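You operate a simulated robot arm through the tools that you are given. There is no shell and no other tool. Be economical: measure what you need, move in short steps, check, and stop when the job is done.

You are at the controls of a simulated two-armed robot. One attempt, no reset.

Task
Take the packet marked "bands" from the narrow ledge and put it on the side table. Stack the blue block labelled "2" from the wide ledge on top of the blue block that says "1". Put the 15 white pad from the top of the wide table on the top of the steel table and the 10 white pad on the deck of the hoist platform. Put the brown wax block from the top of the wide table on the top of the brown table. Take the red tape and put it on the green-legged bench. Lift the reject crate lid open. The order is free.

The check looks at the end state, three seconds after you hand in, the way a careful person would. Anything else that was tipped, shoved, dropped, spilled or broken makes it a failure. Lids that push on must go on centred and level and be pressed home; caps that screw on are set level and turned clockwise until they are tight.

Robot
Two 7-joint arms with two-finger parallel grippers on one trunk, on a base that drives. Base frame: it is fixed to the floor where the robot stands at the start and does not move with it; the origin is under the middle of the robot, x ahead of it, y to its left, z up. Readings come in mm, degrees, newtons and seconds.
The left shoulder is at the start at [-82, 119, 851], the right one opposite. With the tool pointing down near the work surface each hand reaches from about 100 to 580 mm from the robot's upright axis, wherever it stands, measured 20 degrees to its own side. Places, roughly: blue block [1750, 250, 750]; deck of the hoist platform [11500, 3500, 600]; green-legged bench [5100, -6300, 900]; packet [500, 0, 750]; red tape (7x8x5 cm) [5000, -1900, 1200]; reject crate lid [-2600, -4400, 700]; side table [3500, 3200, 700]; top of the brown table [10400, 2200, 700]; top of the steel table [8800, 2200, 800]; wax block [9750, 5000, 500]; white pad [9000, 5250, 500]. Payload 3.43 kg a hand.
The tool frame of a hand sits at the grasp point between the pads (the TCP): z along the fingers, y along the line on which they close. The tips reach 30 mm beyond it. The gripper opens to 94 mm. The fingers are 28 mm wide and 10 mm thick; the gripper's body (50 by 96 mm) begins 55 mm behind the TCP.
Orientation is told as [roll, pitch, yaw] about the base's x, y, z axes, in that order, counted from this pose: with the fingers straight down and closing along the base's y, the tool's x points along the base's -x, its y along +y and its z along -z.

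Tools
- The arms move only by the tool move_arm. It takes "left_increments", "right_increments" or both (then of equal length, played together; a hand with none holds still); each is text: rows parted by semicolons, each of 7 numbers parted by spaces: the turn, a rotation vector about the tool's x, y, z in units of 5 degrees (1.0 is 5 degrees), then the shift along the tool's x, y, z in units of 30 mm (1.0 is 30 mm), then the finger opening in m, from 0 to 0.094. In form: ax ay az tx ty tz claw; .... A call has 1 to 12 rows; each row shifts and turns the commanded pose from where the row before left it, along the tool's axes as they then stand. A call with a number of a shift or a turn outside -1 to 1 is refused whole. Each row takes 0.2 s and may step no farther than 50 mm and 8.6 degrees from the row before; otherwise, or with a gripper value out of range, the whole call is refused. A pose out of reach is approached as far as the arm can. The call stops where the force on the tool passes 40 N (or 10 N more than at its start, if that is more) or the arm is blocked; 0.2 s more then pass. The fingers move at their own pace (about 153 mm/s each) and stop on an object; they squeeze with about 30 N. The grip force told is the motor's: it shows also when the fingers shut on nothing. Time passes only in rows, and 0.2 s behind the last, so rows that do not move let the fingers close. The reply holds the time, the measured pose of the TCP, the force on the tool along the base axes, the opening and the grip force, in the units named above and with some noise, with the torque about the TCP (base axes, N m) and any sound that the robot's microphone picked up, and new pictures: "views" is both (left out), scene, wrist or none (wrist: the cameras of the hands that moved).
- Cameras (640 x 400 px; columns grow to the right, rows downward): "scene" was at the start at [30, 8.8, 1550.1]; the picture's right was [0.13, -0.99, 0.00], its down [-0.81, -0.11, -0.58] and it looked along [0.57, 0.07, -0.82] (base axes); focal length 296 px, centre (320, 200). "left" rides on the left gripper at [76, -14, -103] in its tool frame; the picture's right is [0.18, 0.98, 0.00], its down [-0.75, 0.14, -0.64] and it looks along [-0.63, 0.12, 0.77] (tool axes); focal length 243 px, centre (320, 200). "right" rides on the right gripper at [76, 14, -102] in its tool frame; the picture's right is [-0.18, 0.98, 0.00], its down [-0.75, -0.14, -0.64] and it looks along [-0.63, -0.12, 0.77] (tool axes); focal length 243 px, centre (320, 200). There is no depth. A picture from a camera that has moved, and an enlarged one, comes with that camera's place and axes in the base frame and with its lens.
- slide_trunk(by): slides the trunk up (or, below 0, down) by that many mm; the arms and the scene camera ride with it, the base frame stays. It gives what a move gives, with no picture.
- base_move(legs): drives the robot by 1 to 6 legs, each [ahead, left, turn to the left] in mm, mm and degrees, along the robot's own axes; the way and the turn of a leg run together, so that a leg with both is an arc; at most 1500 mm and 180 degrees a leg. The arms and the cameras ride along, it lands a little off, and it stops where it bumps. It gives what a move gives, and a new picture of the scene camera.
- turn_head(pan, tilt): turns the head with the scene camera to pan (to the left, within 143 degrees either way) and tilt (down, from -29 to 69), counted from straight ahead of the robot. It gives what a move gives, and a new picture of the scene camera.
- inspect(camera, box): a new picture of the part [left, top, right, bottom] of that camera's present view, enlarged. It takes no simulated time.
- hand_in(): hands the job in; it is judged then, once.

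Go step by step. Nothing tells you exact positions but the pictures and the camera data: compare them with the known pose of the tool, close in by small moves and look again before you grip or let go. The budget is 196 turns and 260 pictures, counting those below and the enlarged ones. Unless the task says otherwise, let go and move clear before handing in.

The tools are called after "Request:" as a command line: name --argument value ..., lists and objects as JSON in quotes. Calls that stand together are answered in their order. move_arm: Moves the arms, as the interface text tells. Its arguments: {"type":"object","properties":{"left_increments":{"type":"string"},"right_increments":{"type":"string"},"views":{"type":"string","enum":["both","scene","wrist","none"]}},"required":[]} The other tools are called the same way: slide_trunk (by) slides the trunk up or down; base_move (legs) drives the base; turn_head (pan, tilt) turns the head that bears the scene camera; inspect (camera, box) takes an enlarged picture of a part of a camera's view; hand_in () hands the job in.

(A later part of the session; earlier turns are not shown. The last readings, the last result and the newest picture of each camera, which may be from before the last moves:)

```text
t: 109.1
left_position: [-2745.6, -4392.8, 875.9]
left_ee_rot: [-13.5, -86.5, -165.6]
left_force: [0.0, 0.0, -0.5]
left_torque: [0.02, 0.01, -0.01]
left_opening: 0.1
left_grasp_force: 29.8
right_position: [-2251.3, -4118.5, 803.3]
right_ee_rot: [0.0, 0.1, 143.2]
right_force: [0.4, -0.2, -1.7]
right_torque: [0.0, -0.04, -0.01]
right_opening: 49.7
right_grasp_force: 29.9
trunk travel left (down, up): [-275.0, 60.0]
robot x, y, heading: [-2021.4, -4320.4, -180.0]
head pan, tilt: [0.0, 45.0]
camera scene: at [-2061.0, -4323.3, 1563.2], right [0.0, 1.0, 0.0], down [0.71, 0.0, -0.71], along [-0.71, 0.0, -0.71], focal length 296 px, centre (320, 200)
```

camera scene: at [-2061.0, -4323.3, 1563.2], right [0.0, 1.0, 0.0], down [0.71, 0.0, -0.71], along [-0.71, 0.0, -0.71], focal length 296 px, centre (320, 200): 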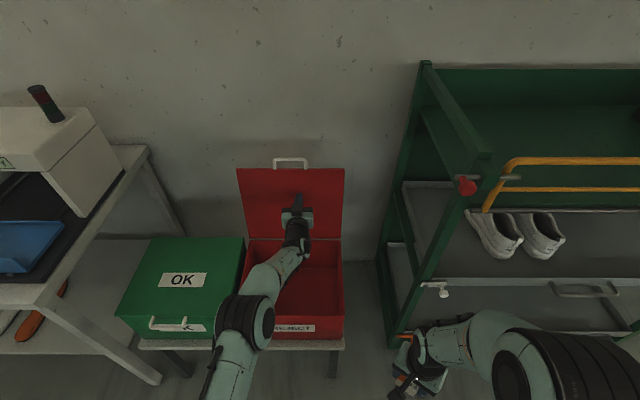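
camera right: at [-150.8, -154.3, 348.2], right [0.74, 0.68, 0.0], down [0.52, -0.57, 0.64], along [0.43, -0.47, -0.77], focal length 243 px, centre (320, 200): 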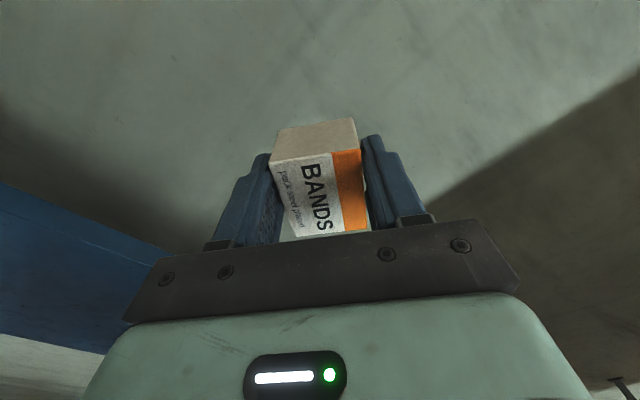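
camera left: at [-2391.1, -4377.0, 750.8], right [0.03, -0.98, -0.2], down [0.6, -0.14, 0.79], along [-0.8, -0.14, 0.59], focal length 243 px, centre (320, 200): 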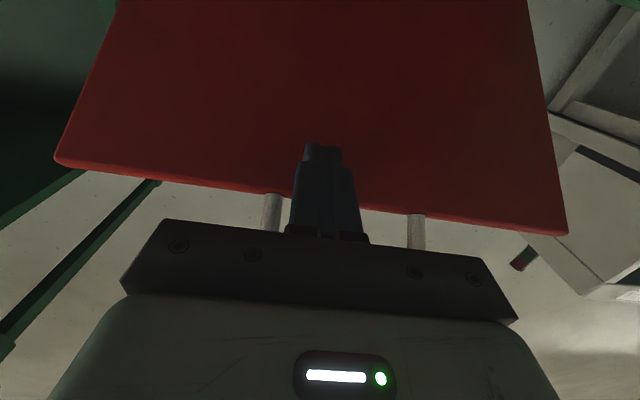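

Lid is slightly past vertical. One more 30 mm push for certainty, then retreat.

Request:
base_move --legs '[[30, 0, 0]]'

Request:
base_move --legs '[[-500, 0, 0]]'

```text
t: 109.9
left_position: [-2774.1, -4393.7, 877.0]
left_ee_rot: [-13.5, -86.5, -165.5]
left_force: [0.4, 0.2, -0.8]
left_torque: [0.03, 0.04, -0.03]
left_opening: 0.2
left_grasp_force: 30.1
right_position: [-2280.9, -4117.7, 805.3]
right_ee_rot: [0.0, 0.1, 143.1]
right_force: [-0.1, 0.6, -1.4]
right_torque: [-0.01, 0.02, 0.02]
right_opening: 49.8
right_grasp_force: 29.7
trunk travel left (down, up): [-275.0, 60.0]
robot x, y, heading: [-2055.3, -4328.3, -179.7]
head pan, tilt: [0.0, 45.0]
camera scene: at [-2089.4, -4323.4, 1563.2], right [0.0, 1.0, 0.0], down [0.71, 0.0, -0.71], along [-0.71, 0.0, -0.71], focal length 296 px, centre (320, 200)
```

scene: 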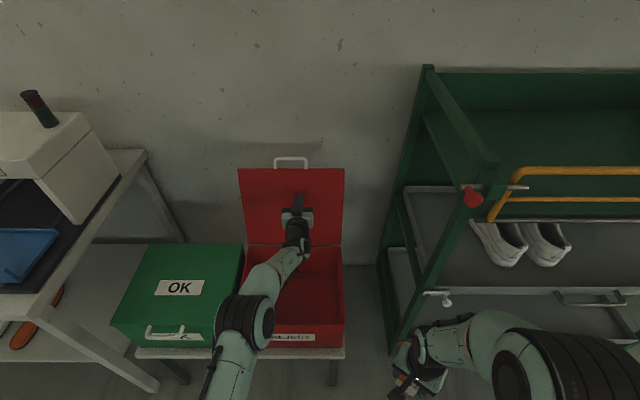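

```text
t: 112.8
left_position: [-2291.5, -4388.2, 877.6]
left_ee_rot: [-13.7, -86.6, -165.9]
left_force: [-0.4, -0.6, 0.1]
left_torque: [0.0, 0.02, 0.0]
left_opening: 0.1
left_grasp_force: 30.4
right_position: [-1796.2, -4118.2, 805.0]
right_ee_rot: [0.0, 0.1, 142.7]
right_force: [0.1, 0.3, -0.7]
right_torque: [0.0, 0.0, 0.04]
right_opening: 50.3
right_grasp_force: 29.8
trunk travel left (down, up): [-275.0, 60.0]
robot x, y, heading: [-1574.5, -4328.3, 179.7]
head pan, tilt: [0.0, 45.0]
camera scene: at [-1606.7, -4323.9, 1563.3], right [0.01, 1.0, 0.0], down [0.71, 0.0, -0.71], along [-0.71, 0.0, -0.71], focal length 296 px, centre (320, 200)
```

scene: 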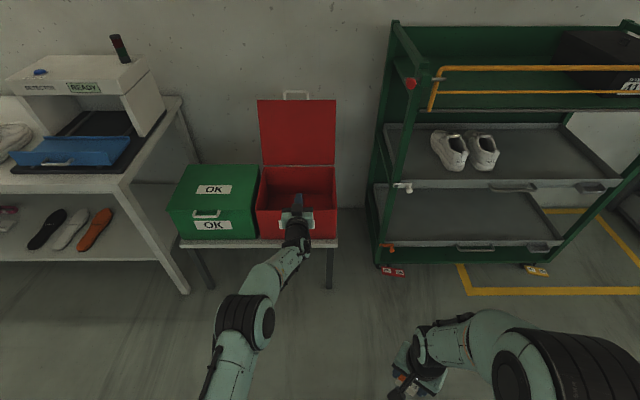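

Lid stays open. Now fold the left hand back to pointing down and survey the route around the right end of the line.

Request:
move_arm --left_increments "0 0 0 0 0 -1 0.0; 0 0 0 0 0 -1 0.0; 0 0 0 0 0 -1 0.0; 0 0 0 0 0 -1 0.0; 0 0 0 0 0 -1 0.0; 0 0 0 0 0 -1 0.0; 0 1 0 0 0 0 0.0; 0 1 0 0 0 0 0.0; 0 1 0 0 0 0 0.0; 0 1 0 0 0 0 0.0; 0 1 0 0 0 0 0.0; 0 1 0 0 0 0 0.0" --views "none"

Request:
move_arm --left_increments "0 1 0 0 0 0 0.0; 0 1 0 0 0 0 0.0; 0 1 0 0 0 0 0.0; 0 1 0 0 0 0 0.0; 0 1 0 0 0 0 0.0; 0 1 0 0 0 0 0.0; 0 1 0 0 0 0 0.0; 0 1 0 0 0 0 0.0; 0 1 0 0 0 0 0.0; 0 1 0 0 0 0 0.0; 0 1 0 0 0 0 0.0; 0 0.3 0 0 0 0 0.0" --views "none"

Request:
base_move --legs '[[0, 0, 90]]'

Request:
turn_head --pan 40 --tilt 15

```text
t: 115.4
left_position: [-2112.8, -4386.4, 888.3]
left_ee_rot: [-1.5, -56.5, -178.4]
left_force: [-0.4, -0.2, -0.3]
left_torque: [-0.01, 0.01, 0.01]
left_opening: 0.1
left_grasp_force: 29.7
right_position: [-1796.5, -4116.6, 803.3]
right_ee_rot: [0.0, 0.0, 142.8]
right_force: [-0.2, -0.2, -1.5]
right_torque: [0.02, 0.01, -0.01]
right_opening: 49.9
right_grasp_force: 29.4
trunk travel left (down, up): [-275.0, 60.0]
robot x, y, heading: [-1573.7, -4322.7, 179.7]
head pan, tilt: [0.0, 45.0]
```

```text
t: 118.0
left_position: [-2114.4, -4388.2, 887.5]
left_ee_rot: [-0.9, 0.0, -179.6]
left_force: [0.0, -0.2, 0.5]
left_torque: [0.04, 0.01, -0.02]
left_opening: 0.1
left_grasp_force: 29.9
right_position: [-1797.2, -4116.2, 804.6]
right_ee_rot: [0.1, 0.0, 142.8]
right_force: [0.7, -0.7, -0.7]
right_torque: [-0.03, 0.03, 0.03]
right_opening: 50.1
right_grasp_force: 30.0
trunk travel left (down, up): [-275.0, 60.0]
robot x, y, heading: [-1572.6, -4322.5, 179.4]
head pan, tilt: [0.0, 45.0]
```

```text
t: 122.3
left_position: [-1500.1, -4863.0, 887.8]
left_ee_rot: [-0.7, -0.1, -88.6]
left_force: [0.2, 0.3, -0.3]
left_torque: [0.03, 0.03, 0.01]
left_opening: 0.2
left_grasp_force: 30.0
right_position: [-1775.7, -4551.0, 804.5]
right_ee_rot: [0.0, 0.2, -126.5]
right_force: [0.7, 0.4, -1.4]
right_torque: [0.02, -0.04, 0.01]
right_opening: 50.0
right_grasp_force: 29.6
trunk travel left (down, up): [-275.0, 60.0]
robot x, y, heading: [-1574.0, -4320.8, -89.4]
head pan, tilt: [0.0, 45.0]
camera scene: at [-1569.4, -4361.5, 1563.3], right [-1.0, -0.01, 0.0], down [-0.01, 0.71, -0.71], along [0.01, -0.71, -0.71], focal length 296 px, centre (320, 200)
```

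scene: 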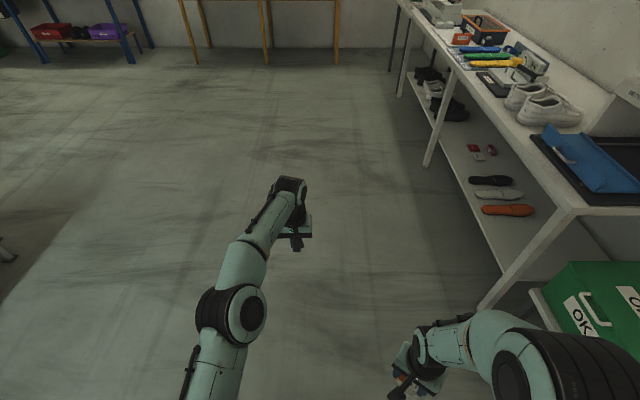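

```text
t: 123.3
left_position: [-1500.3, -4864.1, 886.7]
left_ee_rot: [-0.8, -0.1, -88.7]
left_force: [-0.6, 0.1, -0.1]
left_torque: [0.03, -0.01, 0.0]
left_opening: 0.0
left_grasp_force: 29.9
right_position: [-1776.0, -4551.3, 803.4]
right_ee_rot: [0.0, 0.1, -126.4]
right_force: [-0.3, 0.5, -0.3]
right_torque: [0.04, 0.02, -0.03]
right_opening: 49.6
right_grasp_force: 29.5
trunk travel left (down, up): [-275.0, 60.0]
robot x, y, heading: [-1574.2, -4322.5, -89.7]
head pan, tilt: [40.0, 15.0]
camera scene: at [-1509.5, -4351.2, 1610.1], right [-0.76, -0.65, 0.0], down [-0.17, 0.2, -0.97], along [0.63, -0.73, -0.26], focal length 296 px, centre (320, 200)
```

scene: 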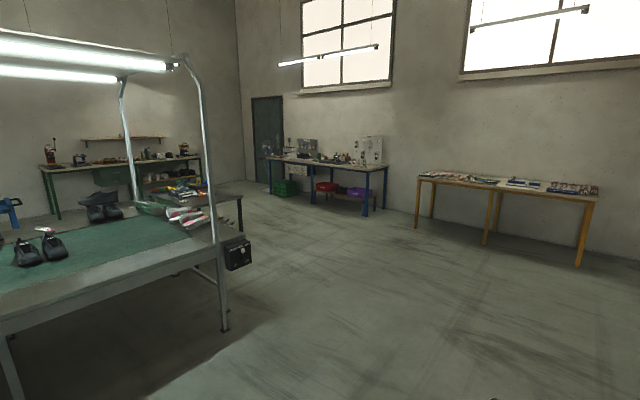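

Route is open: go to y≈-7300, then along +x. Retract the left hand first.

Request:
move_arm --left_increments "0 0 0 1 0 -0.5 0.094; 0 0 0 1 0 -0.5 0.094; 0 0 0 1 0 -0.5 0.094; 0 0 0 1 0 -0.5 0.094; 0 0 0 1 0 -0.5 0.094; 0 0 0 1 0 -0.5 0.094; 0 0 0 1 0 -0.5 0.094; 0 0 0 1 0 -0.5 0.094" --views "none"

Request:
base_move --legs '[[1500, 0, 0], [1450, 0, 0], [0, 0, 90], [1500, 0, 0]]'

Request:
turn_head --pan 0 --tilt 15

```text
t: 125.1
left_position: [-1503.5, -4623.4, 1006.3]
left_ee_rot: [-0.7, -0.1, -88.7]
left_force: [-0.2, -0.7, -0.9]
left_torque: [-0.03, 0.01, -0.01]
left_opening: 94.0
left_grasp_force: 0.0
right_position: [-1775.8, -4550.4, 804.2]
right_ee_rot: [0.1, 0.0, -126.5]
right_force: [0.5, -0.1, -1.1]
right_torque: [-0.01, -0.02, -0.02]
right_opening: 50.3
right_grasp_force: 30.4
trunk travel left (down, up): [-275.0, 60.0]
robot x, y, heading: [-1574.9, -4324.2, -89.3]
head pan, tilt: [40.0, 15.0]
```

```text
t: 150.4
left_position: [228.0, -7210.4, 1005.9]
left_ee_rot: [-0.8, -0.1, 1.5]
left_force: [0.0, 0.0, 0.5]
left_torque: [-0.02, 0.03, -0.01]
left_opening: 94.0
left_grasp_force: 0.1
right_position: [155.1, -7482.9, 803.2]
right_ee_rot: [0.1, 0.1, -36.2]
right_force: [-0.5, -0.3, -0.5]
right_torque: [0.0, 0.02, 0.0]
right_opening: 50.0
right_grasp_force: 29.6
trunk travel left (down, up): [-275.0, 60.0]
robot x, y, heading: [-73.0, -7280.5, 0.5]
head pan, tilt: [40.0, 15.0]
camera scene: at [-44.0, -7220.3, 1610.1], right [0.65, -0.76, 0.0], down [-0.2, -0.17, -0.97], along [0.73, 0.63, -0.26], focal length 296 px, centre (320, 200)
```

scene: 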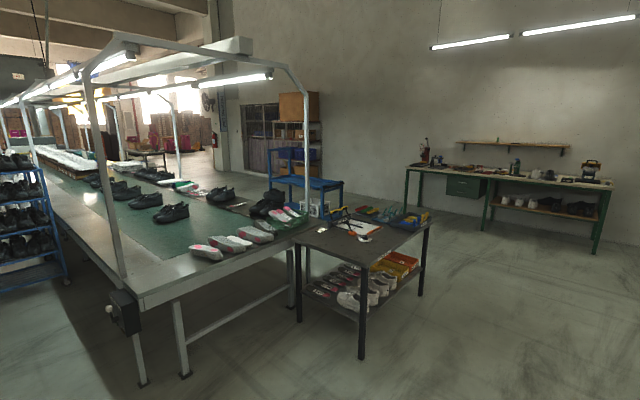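

```text
t: 151.5
left_position: [227.8, -7209.6, 1005.8]
left_ee_rot: [-0.8, -0.1, 1.5]
left_force: [-0.6, 0.3, 0.5]
left_torque: [0.0, 0.02, 0.02]
left_opening: 93.8
left_grasp_force: 0.0
right_position: [155.3, -7483.3, 804.0]
right_ee_rot: [-0.1, 0.1, -36.3]
right_force: [0.3, 0.4, -0.9]
right_torque: [0.06, 0.01, -0.01]
right_opening: 49.8
right_grasp_force: 30.1
trunk travel left (down, up): [-275.0, 60.0]
robot x, y, heading: [-72.5, -7279.9, 0.7]
head pan, tilt: [0.0, 15.0]
camera scene: at [-21.5, -7279.9, 1610.1], right [0.01, -1.0, 0.0], down [-0.26, 0.0, -0.97], along [0.97, 0.01, -0.26], focal length 296 px, centre (320, 200)
```

scene: 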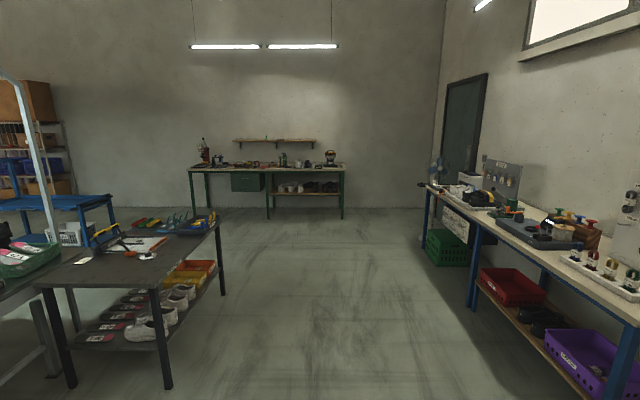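

The green-legged bench is ahead, front near x≈4800. Drive to x≈4100, turn left and head up toward the shelf holding the tape.

Request:
base_move --legs '[[1500, 0, -0.6], [1500, 0, 0], [1150, 0, 0], [0, 0, 90], [1500, 0, 0]]'

Request:
turn_head --pan -20 --tilt 10

```text
t: 182.2
left_position: [3945.8, -5431.8, 1005.2]
left_ee_rot: [-0.8, -0.1, 93.0]
left_force: [0.0, -0.1, 0.7]
left_torque: [0.02, 0.02, -0.03]
left_opening: 94.2
left_grasp_force: 0.1
right_position: [4220.6, -5496.2, 805.2]
right_ee_rot: [0.0, 0.1, 55.2]
right_force: [-0.6, -0.6, -1.5]
right_torque: [-0.03, 0.01, 0.02]
right_opening: 49.8
right_grasp_force: 30.2
trunk travel left (down, up): [-275.0, 60.0]
robot x, y, heading: [4023.3, -5729.3, 92.2]
head pan, tilt: [0.0, 15.0]
camera scene: at [4024.0, -5680.6, 1610.1], right [1.0, 0.04, 0.0], down [0.01, -0.26, -0.97], along [-0.04, 0.97, -0.26], focal length 296 px, centre (320, 200)
```

scene: 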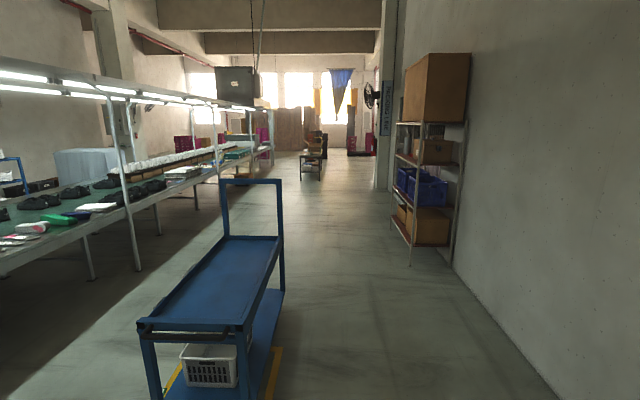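

```text
t: 183.0
left_position: [3946.7, -5430.1, 1005.5]
left_ee_rot: [-0.9, 0.0, 92.9]
left_force: [0.2, 0.3, 0.8]
left_torque: [0.01, -0.02, 0.02]
left_opening: 94.1
left_grasp_force: 0.2
right_position: [4221.5, -5497.5, 804.2]
right_ee_rot: [0.0, 0.1, 55.1]
right_force: [0.0, -0.2, -1.6]
right_torque: [-0.02, 0.0, 0.04]
right_opening: 49.9
right_grasp_force: 30.0
trunk travel left (down, up): [-275.0, 60.0]
robot x, y, heading: [4025.1, -5731.5, 92.4]
head pan, tilt: [-20.0, 10.0]
camera scene: at [4055.9, -5685.6, 1618.2], right [0.95, -0.31, 0.0], down [-0.05, -0.17, -0.98], along [0.3, 0.94, -0.17], focal length 296 px, centre (320, 200)
```

scene: 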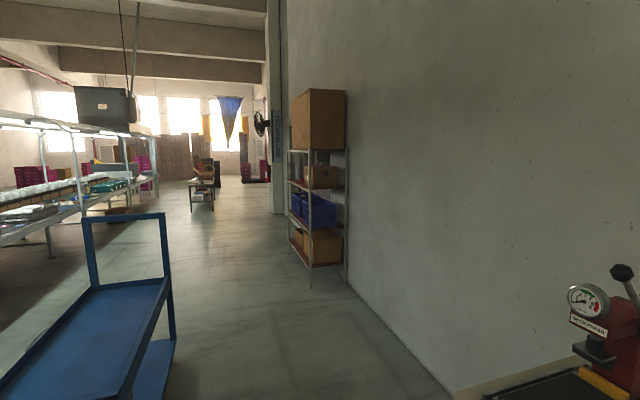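

The shelf is at x≈4940, y -2530…-1160. Drive past the blue trolley at x≈4320 and face the shelf.

Request:
base_move --legs '[[0, 0, -2.3], [1000, -300, 0], [1500, 0, 0], [1300, 0, 0], [0, 0, -90]]'

Request:
turn_head --pan 0 --tilt 25

```text
t: 205.8
left_position: [4571.7, -1847.8, 1005.1]
left_ee_rot: [-0.7, -0.1, 1.8]
left_force: [-0.5, -0.1, 0.2]
left_torque: [-0.02, -0.04, 0.0]
left_opening: 93.9
left_grasp_force: 0.1
right_position: [4499.3, -2120.0, 804.4]
right_ee_rot: [0.0, 0.1, -35.9]
right_force: [-0.7, 0.3, -1.2]
right_torque: [-0.03, -0.02, 0.0]
right_opening: 50.1
right_grasp_force: 30.6
trunk travel left (down, up): [-275.0, 60.0]
robot x, y, heading: [4271.6, -1919.6, 1.0]
head pan, tilt: [-20.0, 10.0]
camera scene: at [4316.9, -1950.8, 1618.3], right [-0.32, -0.95, 0.0], down [-0.16, 0.06, -0.98], along [0.93, -0.32, -0.17], focal length 296 px, centre (320, 200)
```

scene: 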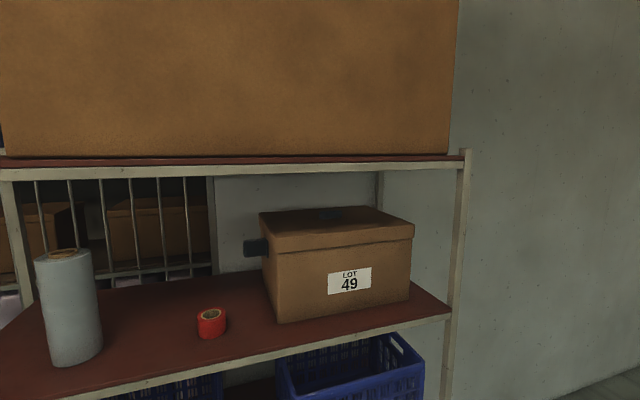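

```text
t: 206.6
left_position: [4571.8, -1848.3, 1005.6]
left_ee_rot: [-0.7, -0.1, 1.9]
left_force: [-0.2, 0.6, -0.2]
left_torque: [0.01, 0.02, -0.02]
left_opening: 94.1
left_grasp_force: 0.0
right_position: [4499.5, -2121.5, 804.7]
right_ee_rot: [0.0, 0.1, -35.8]
right_force: [0.7, -0.2, -1.3]
right_torque: [-0.01, 0.01, -0.04]
right_opening: 49.8
right_grasp_force: 29.9
trunk travel left (down, up): [-275.0, 60.0]
robot x, y, heading: [4269.9, -1918.5, 1.2]
head pan, tilt: [0.0, 25.0]
camera scene: at [4321.0, -1919.0, 1593.9], right [0.02, -1.0, 0.0], down [-0.42, -0.01, -0.91], along [0.91, 0.02, -0.42], focal length 296 px, centre (320, 200)
```

scene: 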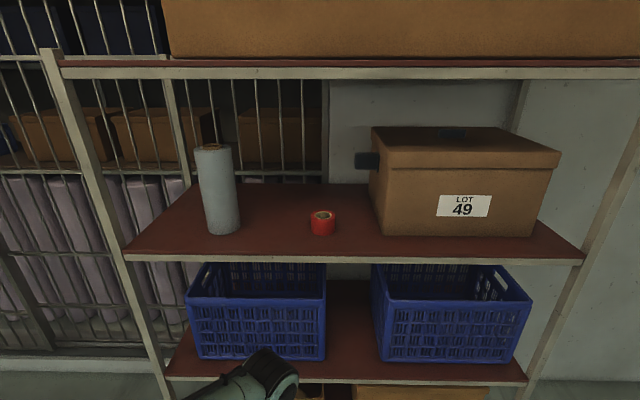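

Red tape stands at about (5050, -1912), shelf z≈1165. I'll use the left hand tilted 45° forward; raise the trunk and pre-pose the hand.

Request:
slide_trunk --by 58

Request:
move_arm --left_increments "0 0 0 -0.5 0 -1 0.094; 0 0 0 -0.5 0 -1 0.094; 0 0 0 -0.5 0 -1 0.094; 0 0 0 0 0 -1 0.094; 0 0 0 0 0 -1 0.094; 0 0 0 0 0 -1 0.094; 0 -1 0 0 0 0 0.094; 0 -1 0 0 0 0 0.094; 0 -1 0 0 0 0 0.094; 0 -1 0 0 0 0 0.094; 0 -1 0 0 0 0 0.094; 0 -1 0 0 0 0 0.094" --views "none"

Request:
move_arm --left_increments "0 -1 0 0 0 0 0.094; 0 -1 0 0 0 0 0.094; 0 -1 0 0 0 0 0.094" --views "both"

```text
t: 207.6
left_position: [4571.1, -1848.2, 1064.6]
left_ee_rot: [-0.8, -0.2, 1.8]
left_force: [0.4, 0.1, -1.1]
left_torque: [0.02, 0.01, 0.04]
left_opening: 94.0
left_grasp_force: 0.0
right_position: [4499.6, -2120.2, 862.4]
right_ee_rot: [-0.1, 0.1, -35.9]
right_force: [-1.2, -0.3, -1.8]
right_torque: [-0.02, -0.01, 0.02]
right_opening: 50.0
right_grasp_force: 30.2
trunk travel left (down, up): [-333.0, 2.0]
robot x, y, heading: [4269.2, -1914.5, 1.0]
head pan, tilt: [0.0, 25.0]
```

```text
t: 210.2
left_position: [4615.6, -1843.8, 1245.7]
left_ee_rot: [-1.0, -30.3, 2.3]
left_force: [-0.5, 0.2, 0.8]
left_torque: [-0.01, -0.01, -0.01]
left_opening: 93.9
left_grasp_force: 0.1
right_position: [4500.3, -2120.9, 861.8]
right_ee_rot: [0.0, 0.0, -35.8]
right_force: [0.9, 1.2, -2.0]
right_torque: [0.01, 0.02, -0.01]
right_opening: 50.0
right_grasp_force: 30.5
trunk travel left (down, up): [-333.0, 2.0]
robot x, y, heading: [4270.5, -1919.2, 0.9]
head pan, tilt: [0.0, 25.0]
```

```text
t: 211.0
left_position: [4616.1, -1842.9, 1244.3]
left_ee_rot: [-1.1, -45.2, 2.6]
left_force: [-0.3, 0.2, 0.0]
left_torque: [-0.01, -0.01, 0.02]
left_opening: 93.9
left_grasp_force: 0.0
right_position: [4500.2, -2121.3, 861.8]
right_ee_rot: [0.0, 0.2, -36.0]
right_force: [0.2, -0.4, -1.3]
right_torque: [0.03, 0.01, -0.01]
right_opening: 49.9
right_grasp_force: 29.9
trunk travel left (down, up): [-333.0, 2.0]
robot x, y, heading: [4266.9, -1919.8, 1.0]
head pan, tilt: [0.0, 25.0]
camera scene: at [4320.0, -1918.8, 1655.4], right [0.02, -1.0, 0.0], down [-0.42, -0.01, -0.91], along [0.91, 0.02, -0.42], focal length 296 px, centre (320, 200)
camera left: at [4489.5, -1861.6, 1262.8], right [-0.16, 0.98, -0.14], down [0.07, 0.16, 0.99], along [0.98, 0.15, -0.09], focal length 243 px, centre (320, 200)
```

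scene: 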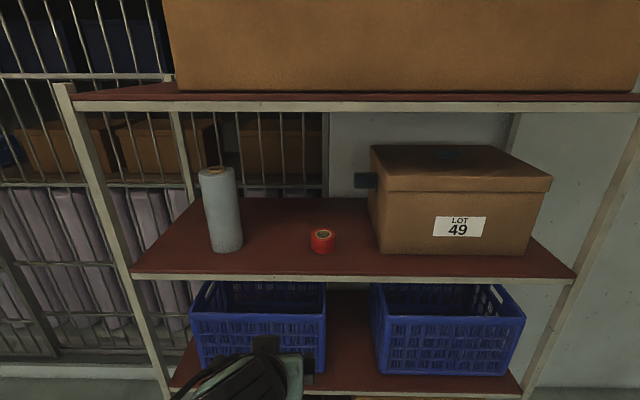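
left: 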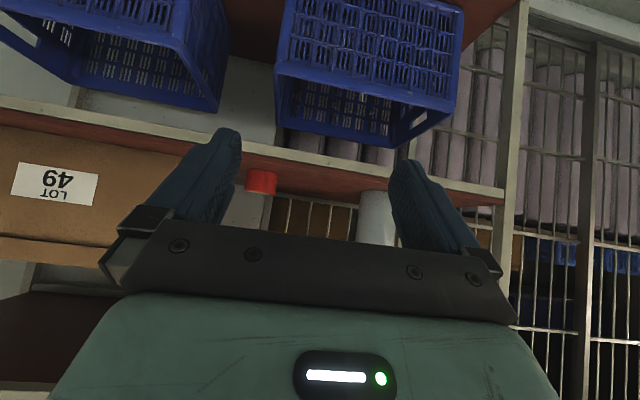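

Tape triangulated at (5049, -1914, 1188). Position the base so the left hand faces it.

Request:
base_move --legs '[[280, -71, -1]]'

Request:
inspect --camera "left" --box '[0, 0, 640, 400]'

```text
t: 213.0
left_position: [4895.6, -1918.2, 1243.6]
left_ee_rot: [-1.1, -45.1, 1.7]
left_force: [-0.2, 0.7, 0.6]
left_torque: [-0.01, -0.03, 0.04]
left_opening: 94.2
left_grasp_force: 0.1
right_position: [4775.4, -2192.8, 861.8]
right_ee_rot: [0.1, 0.1, -36.8]
right_force: [0.1, -0.9, -1.5]
right_torque: [0.02, 0.01, -0.04]
right_opening: 49.8
right_grasp_force: 30.1
trunk travel left (down, up): [-333.0, 2.0]
robot x, y, heading: [4551.3, -1988.5, 0.1]
head pan, tilt: [0.0, 25.0]
camera scene: at [4599.1, -1988.3, 1655.3], right [0.0, -1.0, 0.0], down [-0.42, 0.0, -0.91], along [0.91, 0.0, -0.42], focal length 296 px, centre (320, 200)
```

scene: 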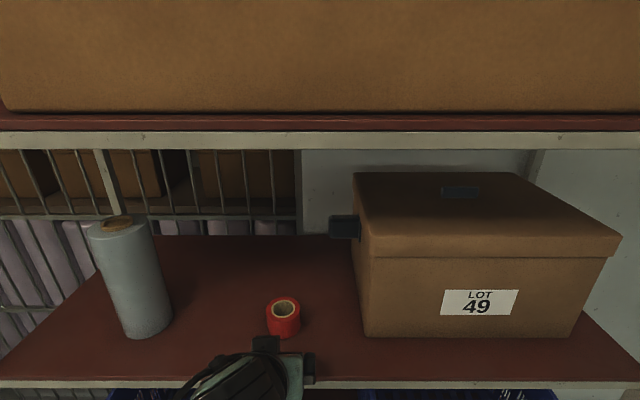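

```text
1.00 times, centred on (320, 200) of left (not enlarged: the box is as wide or as high as the picture)
camera zoom: at [4769.2, -1934.0, 1262.8], right [-0.14, 0.98, -0.14], down [0.07, 0.16, 0.98], along [0.99, 0.13, -0.1], focal length 243 px, centre (320, 200)
```

zoom: 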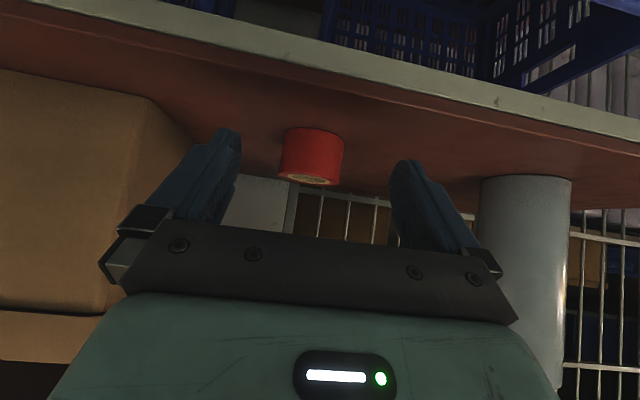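

Tape centre confirmed (5049, -1914), z 1168–1220. Move in diagonally to straddle it.

Request:
move_arm --left_increments "0 0 0 -0.45 0.05 0.75 0.094; 0 0 0 -0.45 0.05 0.75 0.094; 0 0 0 -0.45 0.05 0.75 0.094; 0 0 0 -0.45 0 0.75 0.094; 0 0 0 -0.45 0 0.75 0.094; 0 0 0 -0.44 0 0.75 0.094" --views "both"

```text
t: 214.4
left_position: [5049.1, -1910.8, 1203.6]
left_ee_rot: [-1.2, -45.1, 1.7]
left_force: [0.6, -1.3, 0.1]
left_torque: [-0.01, 0.01, 0.01]
left_opening: 94.0
left_grasp_force: 0.0
right_position: [4775.9, -2193.5, 862.0]
right_ee_rot: [-0.1, 0.1, -36.8]
right_force: [0.7, 0.2, -0.7]
right_torque: [0.01, 0.01, 0.0]
right_opening: 49.9
right_grasp_force: 30.3
trunk travel left (down, up): [-333.0, 2.0]
robot x, y, heading: [4549.6, -1987.6, 0.0]
head pan, tilt: [0.0, 25.0]
camera scene: at [4600.3, -1988.4, 1655.4], right [0.0, -1.0, 0.0], down [-0.42, 0.0, -0.91], along [0.91, 0.0, -0.42], focal length 296 px, centre (320, 200)
camera left: at [4922.8, -1927.4, 1223.1], right [-0.14, 0.98, -0.14], down [0.07, 0.16, 0.98], along [0.99, 0.13, -0.09], focal length 243 px, centre (320, 200)
```

scene: 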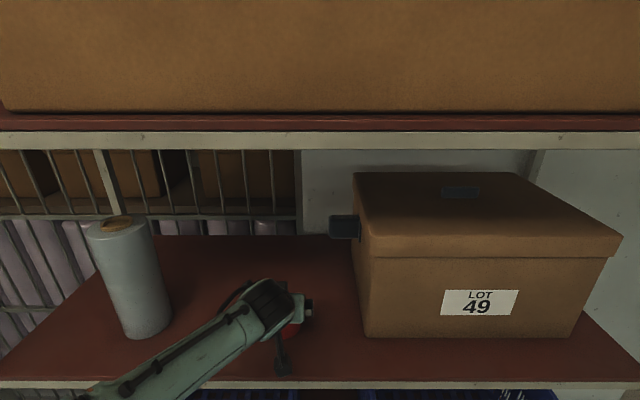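
left: 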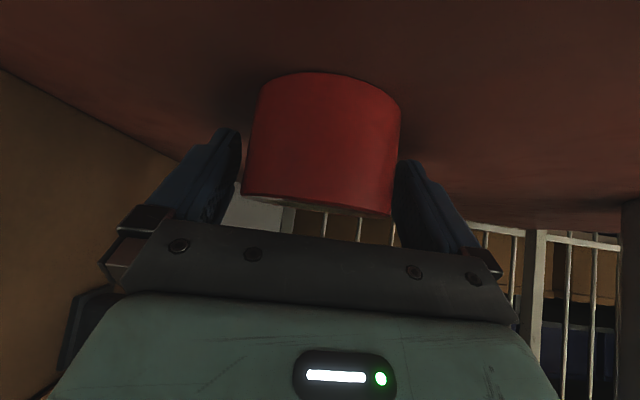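

Straddled and centred to about 3 mm. Close.

Request:
move_arm --left_increments "0 0 0 0 -0.1 0 0.094; 0 0 0 0 0 0 0.04; 0 0 0 0 0 0 0.04; 0 0 0 0 0 0 0.0; 0 0 0 0 0 0 0.0" --views "wrist"

```text
t: 215.6
left_position: [5047.6, -1914.8, 1203.5]
left_ee_rot: [-1.1, -45.0, 1.7]
left_force: [0.2, 0.2, 0.1]
left_torque: [0.05, -0.05, 0.0]
left_opening: 73.6
left_grasp_force: 30.0
right_position: [4775.7, -2193.7, 861.6]
right_ee_rot: [0.0, 0.1, -36.9]
right_force: [0.1, -0.5, -0.8]
right_torque: [0.05, 0.0, 0.01]
right_opening: 50.1
right_grasp_force: 29.6
trunk travel left (down, up): [-333.0, 2.0]
robot x, y, heading: [4550.2, -1988.6, 0.3]
head pan, tilt: [0.0, 25.0]
camera left: at [4921.7, -1930.2, 1223.5], right [-0.14, 0.98, -0.14], down [0.07, 0.16, 0.98], along [0.99, 0.13, -0.1], focal length 243 px, centre (320, 200)
```

left: 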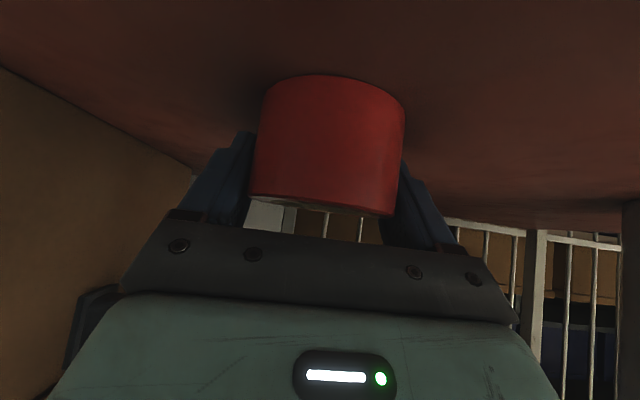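

Gripped at 74 mm. Lift gently and draw out.

Request:
move_arm --left_increments "0 0 0 -0.2 0 -0.2 0.0; 0 0 0 -0.3 0 -0.3 0.0; 0 0 0 -0.4 0 -0.4 0.0; 0 0 0 -0.4 0 -0.4 0.0; 0 0 0 0.4 0 -0.4 0.0; 0 0 0 0.5 0 -0.5 0.0; 0 0 0 0.5 0 -0.5 0.0; 0 0 0 0.5 0 -0.5 0.0; 0 0 0 0.5 0 -0.5 0.0; 0 0 0 0.5 0 -0.5 0.0; 0 0 0 0.5 0 -0.5 0.0; 0 0 0 0.5 0 -0.5 0.0" --views "both"

```text
t: 218.2
left_position: [4882.4, -1914.5, 1260.6]
left_ee_rot: [-1.1, -45.2, 1.7]
left_force: [0.2, -0.9, -1.2]
left_torque: [0.03, 0.0, -0.01]
left_opening: 73.5
left_grasp_force: 30.0
right_position: [4775.0, -2192.5, 862.4]
right_ee_rot: [0.0, 0.1, -37.0]
right_force: [-0.2, 1.0, -1.9]
right_torque: [-0.01, 0.04, 0.02]
right_opening: 50.1
right_grasp_force: 30.5
trunk travel left (down, up): [-333.0, 2.0]
robot x, y, heading: [4550.9, -1985.5, 0.2]
head pan, tilt: [0.0, 25.0]
camera scene: at [4598.8, -1988.1, 1655.4], right [0.0, -1.0, 0.0], down [-0.42, 0.0, -0.91], along [0.91, 0.0, -0.42], focal length 296 px, centre (320, 200)
camera left: at [4755.9, -1931.3, 1279.1], right [-0.15, 0.98, -0.14], down [0.07, 0.16, 0.98], along [0.99, 0.13, -0.1], focal length 243 px, centre (320, 200)
```

scene: 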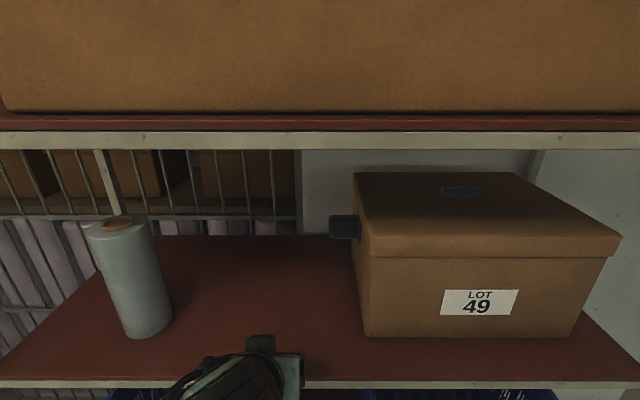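
left: 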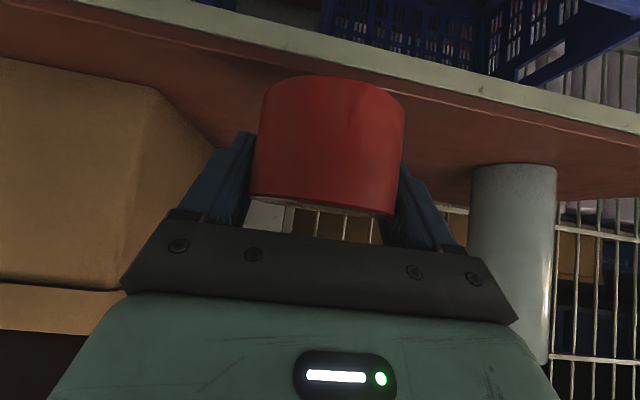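

Tape held. Drive back to the green-legged bench.

Request:
base_move --legs '[[-260, 0, 0], [0, 0, -90], [1500, 0, 0], [1500, 0, 0], [1250, 0, 0], [0, 0, 90]]'

Request:
turn_head --pan 0 --tilt 35

```text
t: 247.6
left_position: [4639.7, -6153.2, 1259.7]
left_ee_rot: [-1.2, -45.2, 1.5]
left_force: [0.3, 0.8, -0.8]
left_torque: [-0.01, -0.01, 0.0]
left_opening: 73.4
left_grasp_force: 30.0
right_position: [4531.5, -6429.9, 861.8]
right_ee_rot: [0.0, 0.1, -37.1]
right_force: [0.6, 0.1, -1.5]
right_torque: [0.02, -0.02, 0.01]
right_opening: 50.2
right_grasp_force: 30.3
trunk travel left (down, up): [-333.0, 2.0]
robot x, y, heading: [4305.7, -6226.2, 0.0]
head pan, tilt: [0.0, 25.0]
camera scene: at [4356.3, -6225.2, 1655.4], right [0.0, -1.0, 0.0], down [-0.42, 0.0, -0.91], along [0.91, 0.0, -0.42], focal length 296 px, centre (320, 200)
```

scene: 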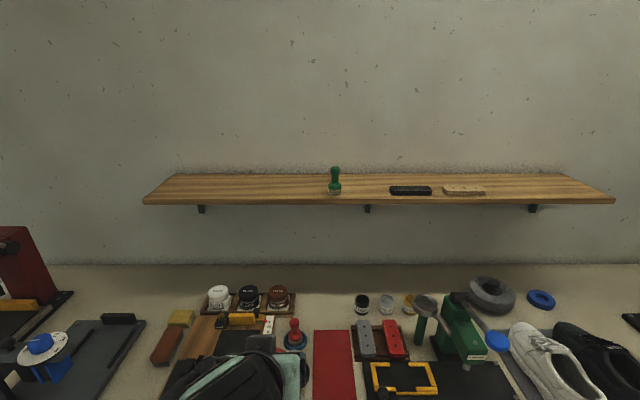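

```text
t: 248.3
left_position: [4639.4, -6152.9, 1259.8]
left_ee_rot: [-1.1, -45.0, 1.4]
left_force: [0.7, 0.6, -1.0]
left_torque: [-0.02, 0.0, -0.01]
left_opening: 73.4
left_grasp_force: 29.7
right_position: [4531.0, -6429.6, 861.7]
right_ee_rot: [-0.1, 0.1, -37.2]
right_force: [-0.6, 0.7, -0.7]
right_torque: [-0.01, 0.02, -0.01]
right_opening: 50.0
right_grasp_force: 29.4
trunk travel left (down, up): [-333.0, 2.0]
robot x, y, heading: [4308.9, -6224.3, -0.2]
head pan, tilt: [0.0, 35.0]
camera scene: at [4352.2, -6225.2, 1639.7], right [0.0, -1.0, 0.0], down [-0.57, 0.0, -0.82], along [0.82, 0.0, -0.57], focal length 296 px, centre (320, 200)
```

scene: 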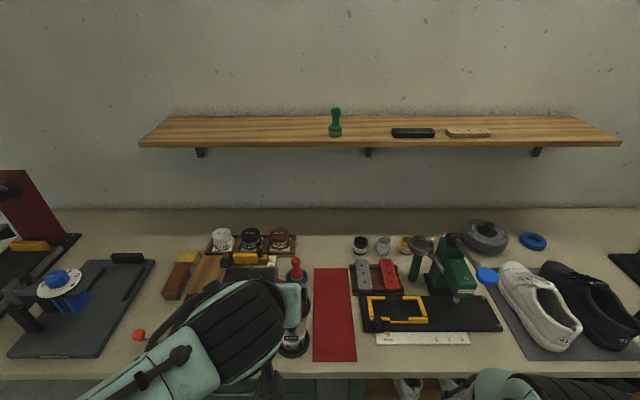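

The bench is crowded; look along it to the right and left for a free spot.

Request:
turn_head --pan -40 --tilt 35

Request:
turn_head --pan 35 --tilt 38

```text
t: 249.4
left_position: [4640.3, -6154.1, 1259.5]
left_ee_rot: [-1.2, -45.0, 1.4]
left_force: [-0.3, -0.4, -0.9]
left_torque: [0.01, 0.0, -0.03]
left_opening: 73.5
left_grasp_force: 30.1
right_position: [4532.5, -6431.7, 861.4]
right_ee_rot: [0.0, 0.1, -37.0]
right_force: [-0.5, -0.3, -1.5]
right_torque: [0.04, 0.04, 0.0]
right_opening: 49.8
right_grasp_force: 30.2
trunk travel left (down, up): [-333.0, 2.0]
robot x, y, heading: [4301.7, -6226.1, -0.3]
head pan, tilt: [-40.0, 35.0]
camera scene: at [4331.6, -6281.6, 1639.7], right [-0.64, -0.76, 0.0], down [-0.44, 0.37, -0.82], along [0.63, -0.53, -0.57], focal length 296 px, centre (320, 200)
```

scene: 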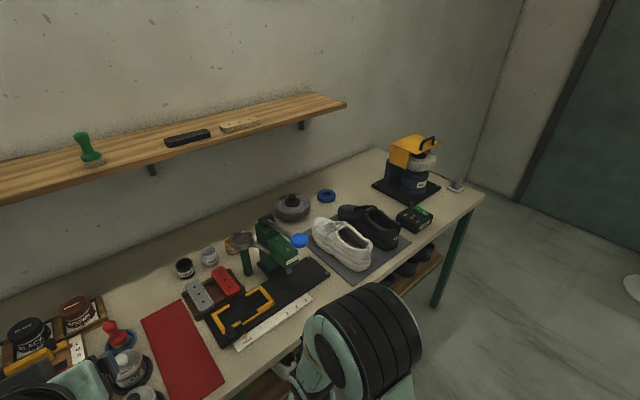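

```text
t: 250.8
left_position: [4640.4, -6154.6, 1259.6]
left_ee_rot: [-1.0, -45.1, 1.4]
left_force: [-0.1, 0.0, -0.4]
left_torque: [-0.01, -0.01, -0.02]
left_opening: 73.4
left_grasp_force: 29.7
right_position: [4531.1, -6430.9, 862.4]
right_ee_rot: [0.0, 0.1, -37.1]
right_force: [0.2, 0.0, -1.5]
right_torque: [0.0, 0.01, -0.01]
right_opening: 49.7
right_grasp_force: 30.5
trunk travel left (down, up): [-333.0, 2.0]
robot x, y, heading: [4305.3, -6224.6, -0.0]
head pan, tilt: [35.0, 38.0]
camera scene: at [4335.1, -6175.7, 1635.1], right [0.57, -0.82, 0.0], down [-0.51, -0.35, -0.79], along [0.65, 0.45, -0.62], focal length 296 px, centre (320, 200)
```

scene: 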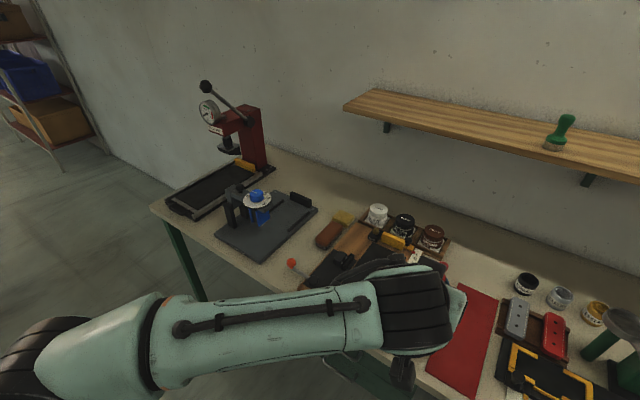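

There is a free area at the back between the jar tray and the black jars, around (5095, -6240). Raise the right hand above bench height, then drive in.

Request:
move_arm --right_increments "0 0 0 0 0 -0.7 0.0; 0 0 0 0 0 -0.8 0.0; 0 0 0 0 0 -0.8 0.0; 0 0 0 0 0 -0.8 0.0; 0 0 0 0 0 -0.8 0.0; 0 0 0 0 0 -0.8 0.0; 0 0 0 0 0 -0.8 0.0; 0 0 0 0 0 -0.8 0.0" --views "none"

Request:
base_move --legs '[[60, -115, 0]]'

Request:
turn_head --pan 0 --tilt 45

Request:
inspect --camera "left" --box '[0, 0, 640, 400]'

```text
t: 252.7
left_position: [4639.7, -6154.0, 1261.4]
left_ee_rot: [-1.2, -45.2, 1.4]
left_force: [-0.2, 0.6, -0.9]
left_torque: [0.0, -0.05, 0.01]
left_opening: 73.4
left_grasp_force: 30.1
right_position: [4533.1, -6430.0, 1051.6]
right_ee_rot: [0.1, 0.0, -37.0]
right_force: [-0.2, 0.0, -0.4]
right_torque: [0.03, 0.02, -0.02]
right_opening: 50.1
right_grasp_force: 30.3
trunk travel left (down, up): [-333.0, 2.0]
robot x, y, heading: [4308.7, -6224.7, -0.4]
head pan, tilt: [35.0, 38.0]
```

```text
t: 254.3
left_position: [4697.8, -6267.7, 1260.3]
left_ee_rot: [-1.2, -45.2, 1.5]
left_force: [-0.9, -0.1, -0.2]
left_torque: [0.01, -0.02, -0.01]
left_opening: 73.6
left_grasp_force: 29.5
right_position: [4591.7, -6546.7, 1051.1]
right_ee_rot: [0.1, 0.1, -37.1]
right_force: [-0.3, -0.6, -1.9]
right_torque: [-0.04, 0.01, -0.01]
right_opening: 49.7
right_grasp_force: 30.2
trunk travel left (down, up): [-333.0, 2.0]
robot x, y, heading: [4364.3, -6342.6, -0.2]
head pan, tilt: [35.0, 38.0]
camera scene: at [4393.9, -6290.9, 1635.0], right [0.57, -0.82, 0.0], down [-0.5, -0.35, -0.79], along [0.65, 0.45, -0.62], focal length 296 px, centre (320, 200)
```

scene: 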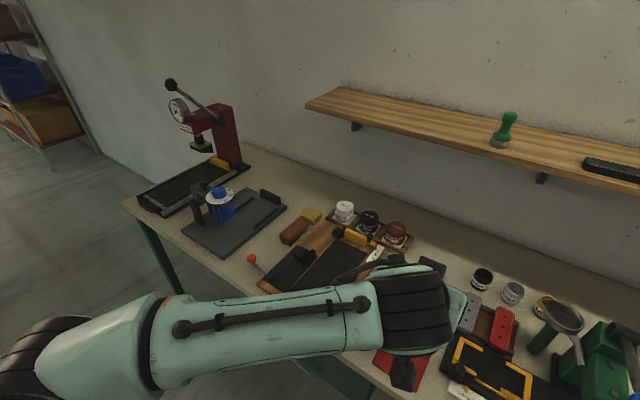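

```text
t: 255.3
left_position: [4698.6, -6269.0, 1259.5]
left_ee_rot: [-1.2, -45.2, 1.5]
left_force: [-0.3, 0.0, -1.2]
left_torque: [0.01, -0.01, 0.0]
left_opening: 73.6
left_grasp_force: 30.0
right_position: [4591.2, -6547.4, 1051.1]
right_ee_rot: [-0.1, 0.1, -37.1]
right_force: [-0.9, -0.8, -0.6]
right_torque: [0.0, 0.03, 0.01]
right_opening: 50.0
right_grasp_force: 29.9
trunk travel left (down, up): [-333.0, 2.0]
robot x, y, heading: [4365.1, -6337.5, -0.1]
head pan, tilt: [0.0, 45.0]
camera scene: at [4404.5, -6340.3, 1624.9], right [0.0, -1.0, 0.0], down [-0.71, 0.0, -0.71], along [0.71, 0.0, -0.71], focal length 296 px, centre (320, 200)
```

scene: 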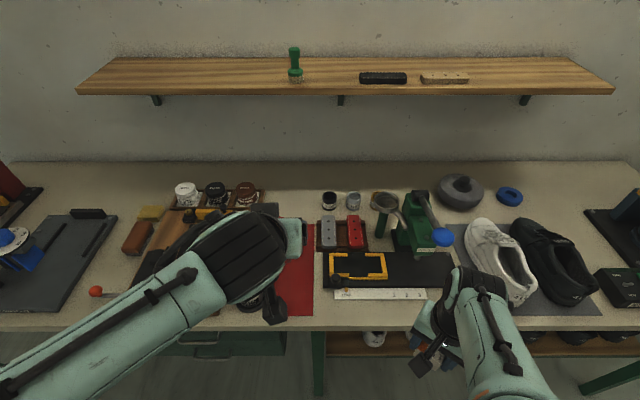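

```text
1.00 times, centred on (320, 200) of left (not enlarged: the box is as wide or as high as the picture)
camera zoom: at [4572.8, -6284.3, 1279.3], right [-0.14, 0.98, -0.14], down [0.07, 0.16, 0.98], along [0.99, 0.13, -0.09], focal length 243 px, centre (320, 200)
```

zoom: 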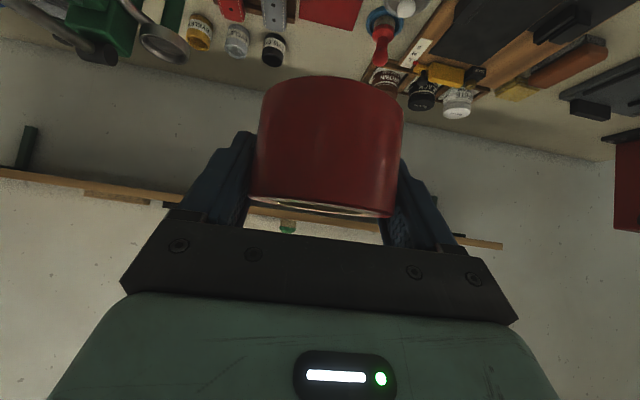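

Bench z≈897; free zone y -6150…-6345 at x≈5085. Drive 50 mm ahead and extend the hand over the spot.

Request:
base_move --legs '[[50, 0, 0]]'

Request:
move_arm --left_increments "0 0 0 -0.4 0.1 0.6 0.0; 0 0 0 -0.5 0.1 0.7 0.0; 0 0 0 -0.5 0.1 0.8 0.0; 0 0 0 -0.5 0.1 0.8 0.0; 0 0 0 -0.5 0.1 0.8 0.0; 0 0 0 -0.5 0.1 0.8 0.0; 0 0 0 -0.5 0.1 0.8 0.0; 0 0 0 -0.5 0 0.8 0.0; 0 0 0 -0.5 0 0.8 0.0; 0 0 0 -0.5 0 0.8 0.0" --views "both"

```text
t: 256.3
left_position: [4746.0, -6269.0, 1260.8]
left_ee_rot: [-1.3, -45.2, 1.5]
left_force: [-0.4, -0.3, -0.8]
left_torque: [0.01, -0.01, -0.02]
left_opening: 73.6
left_grasp_force: 29.9
right_position: [4638.7, -6546.1, 1051.3]
right_ee_rot: [0.0, 0.1, -37.1]
right_force: [-0.1, -0.3, -1.1]
right_torque: [0.03, 0.0, -0.03]
right_opening: 49.9
right_grasp_force: 30.1
trunk travel left (down, up): [-333.0, 2.0]
robot x, y, heading: [4418.7, -6339.0, 0.2]
head pan, tilt: [0.0, 45.0]
camera scene: at [4452.0, -6340.5, 1624.4], right [0.0, -1.0, 0.0], down [-0.71, 0.0, -0.71], along [0.71, 0.0, -0.71], focal length 296 px, centre (320, 200)
```

scene: 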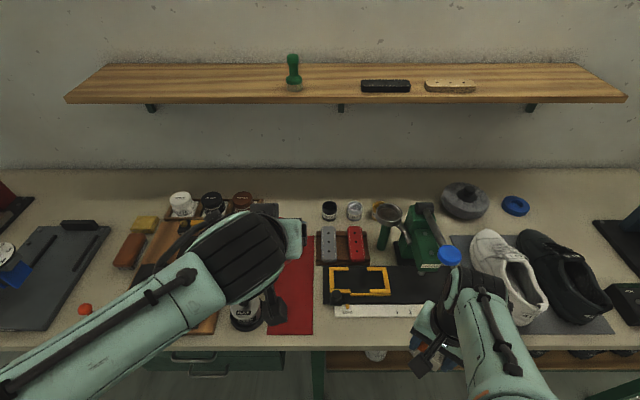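

```text
t: 258.5
left_position: [5016.5, -6245.0, 1201.0]
left_ee_rot: [-1.3, -45.0, 1.5]
left_force: [0.4, 1.3, -0.6]
left_torque: [-0.03, 0.01, 0.04]
left_opening: 73.7
left_grasp_force: 30.2
right_position: [4641.3, -6547.0, 1051.3]
right_ee_rot: [0.0, 0.1, -37.0]
right_force: [0.3, -0.1, -1.2]
right_torque: [0.0, 0.01, 0.0]
right_opening: 50.2
right_grasp_force: 30.4
trunk travel left (down, up): [-333.0, 2.0]
robot x, y, heading: [4414.9, -6341.6, 0.1]
head pan, tilt: [0.0, 45.0]
camera scene: at [4455.0, -6340.8, 1624.9], right [0.0, -1.0, 0.0], down [-0.71, 0.0, -0.71], along [0.71, 0.0, -0.71], focal length 296 px, centre (320, 200)
camera left: at [4890.0, -6260.9, 1221.0], right [-0.14, 0.98, -0.14], down [0.07, 0.16, 0.98], along [0.99, 0.13, -0.1], focal length 243 px, centre (320, 200)
```

scene: 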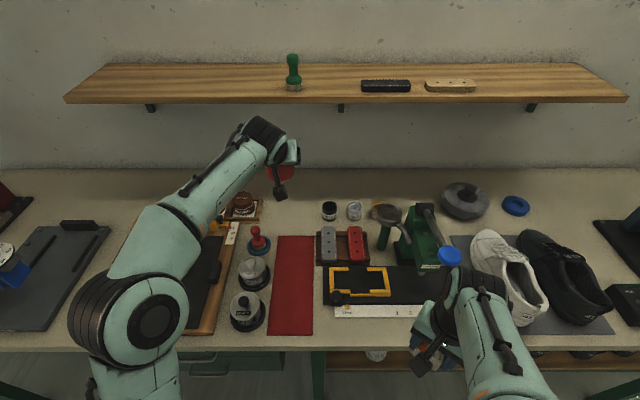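
left: 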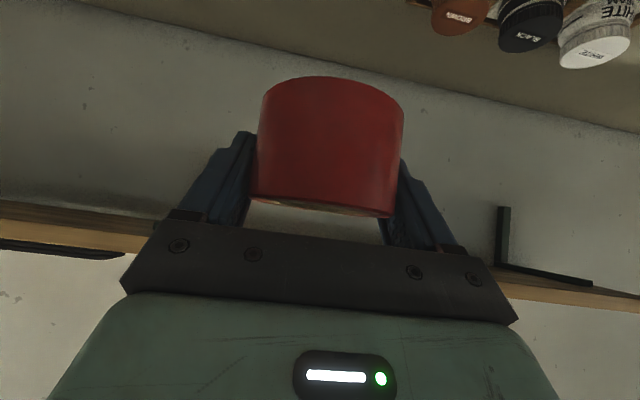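

Clear view; target (5090, -6246). Descend diagonally to just above the bench.

Request:
move_arm --left_increments "0 0 0 0.2 0 0.7 0.0; 0 0 0 0.3 0 0.7 0.0; 0 0 0 0.4 0 0.7 0.0; 0 0 0 0.4 0 0.7 0.0; 0 0 0 0.4 0 0.7 0.0; 0 0 0 0.4 0 0.7 0.0; 0 0 0 0.4 0 0.7 0.0; 0 0 0 0.4 0 0.7 0.0; 0 0 0 0.5 0 0.7 0.0; 0 0 0 0.5 0 0.6 0.0; 0 0 0 0.3 0 0.5 0.0" --views "both"

```text
t: 260.9
left_position: [5085.4, -6249.3, 954.5]
left_ee_rot: [-1.1, -45.1, 1.4]
left_force: [0.2, -0.3, -1.1]
left_torque: [0.0, -0.02, -0.01]
left_opening: 73.5
left_grasp_force: 30.5
right_position: [4640.1, -6546.6, 1051.5]
right_ee_rot: [0.0, 0.1, -37.2]
right_force: [-0.4, -0.6, -1.2]
right_torque: [0.0, -0.01, 0.0]
right_opening: 49.7
right_grasp_force: 30.1
trunk travel left (down, up): [-333.0, 2.0]
robot x, y, heading: [4410.7, -6339.6, 0.1]
head pan, tilt: [0.0, 45.0]
camera scene: at [4454.3, -6340.6, 1624.8], right [0.0, -1.0, 0.0], down [-0.71, 0.0, -0.71], along [0.71, 0.0, -0.71], focal length 296 px, centre (320, 200)
camera left: at [4958.9, -6265.0, 973.8], right [-0.14, 0.98, -0.14], down [0.07, 0.16, 0.98], along [0.99, 0.13, -0.09], focal length 243 px, centre (320, 200)
```

scene: 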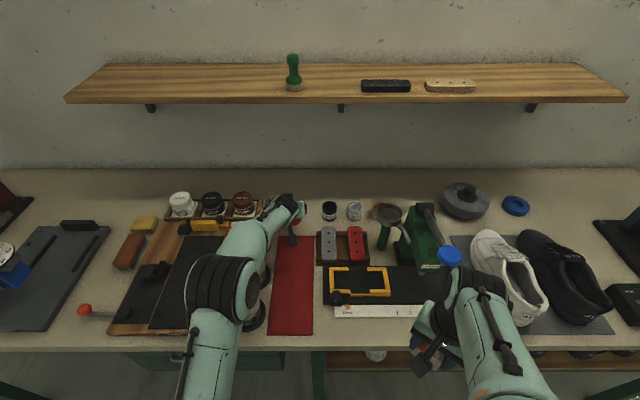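
left: 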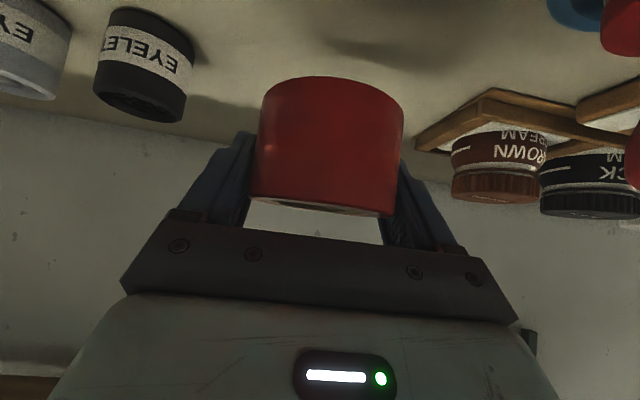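

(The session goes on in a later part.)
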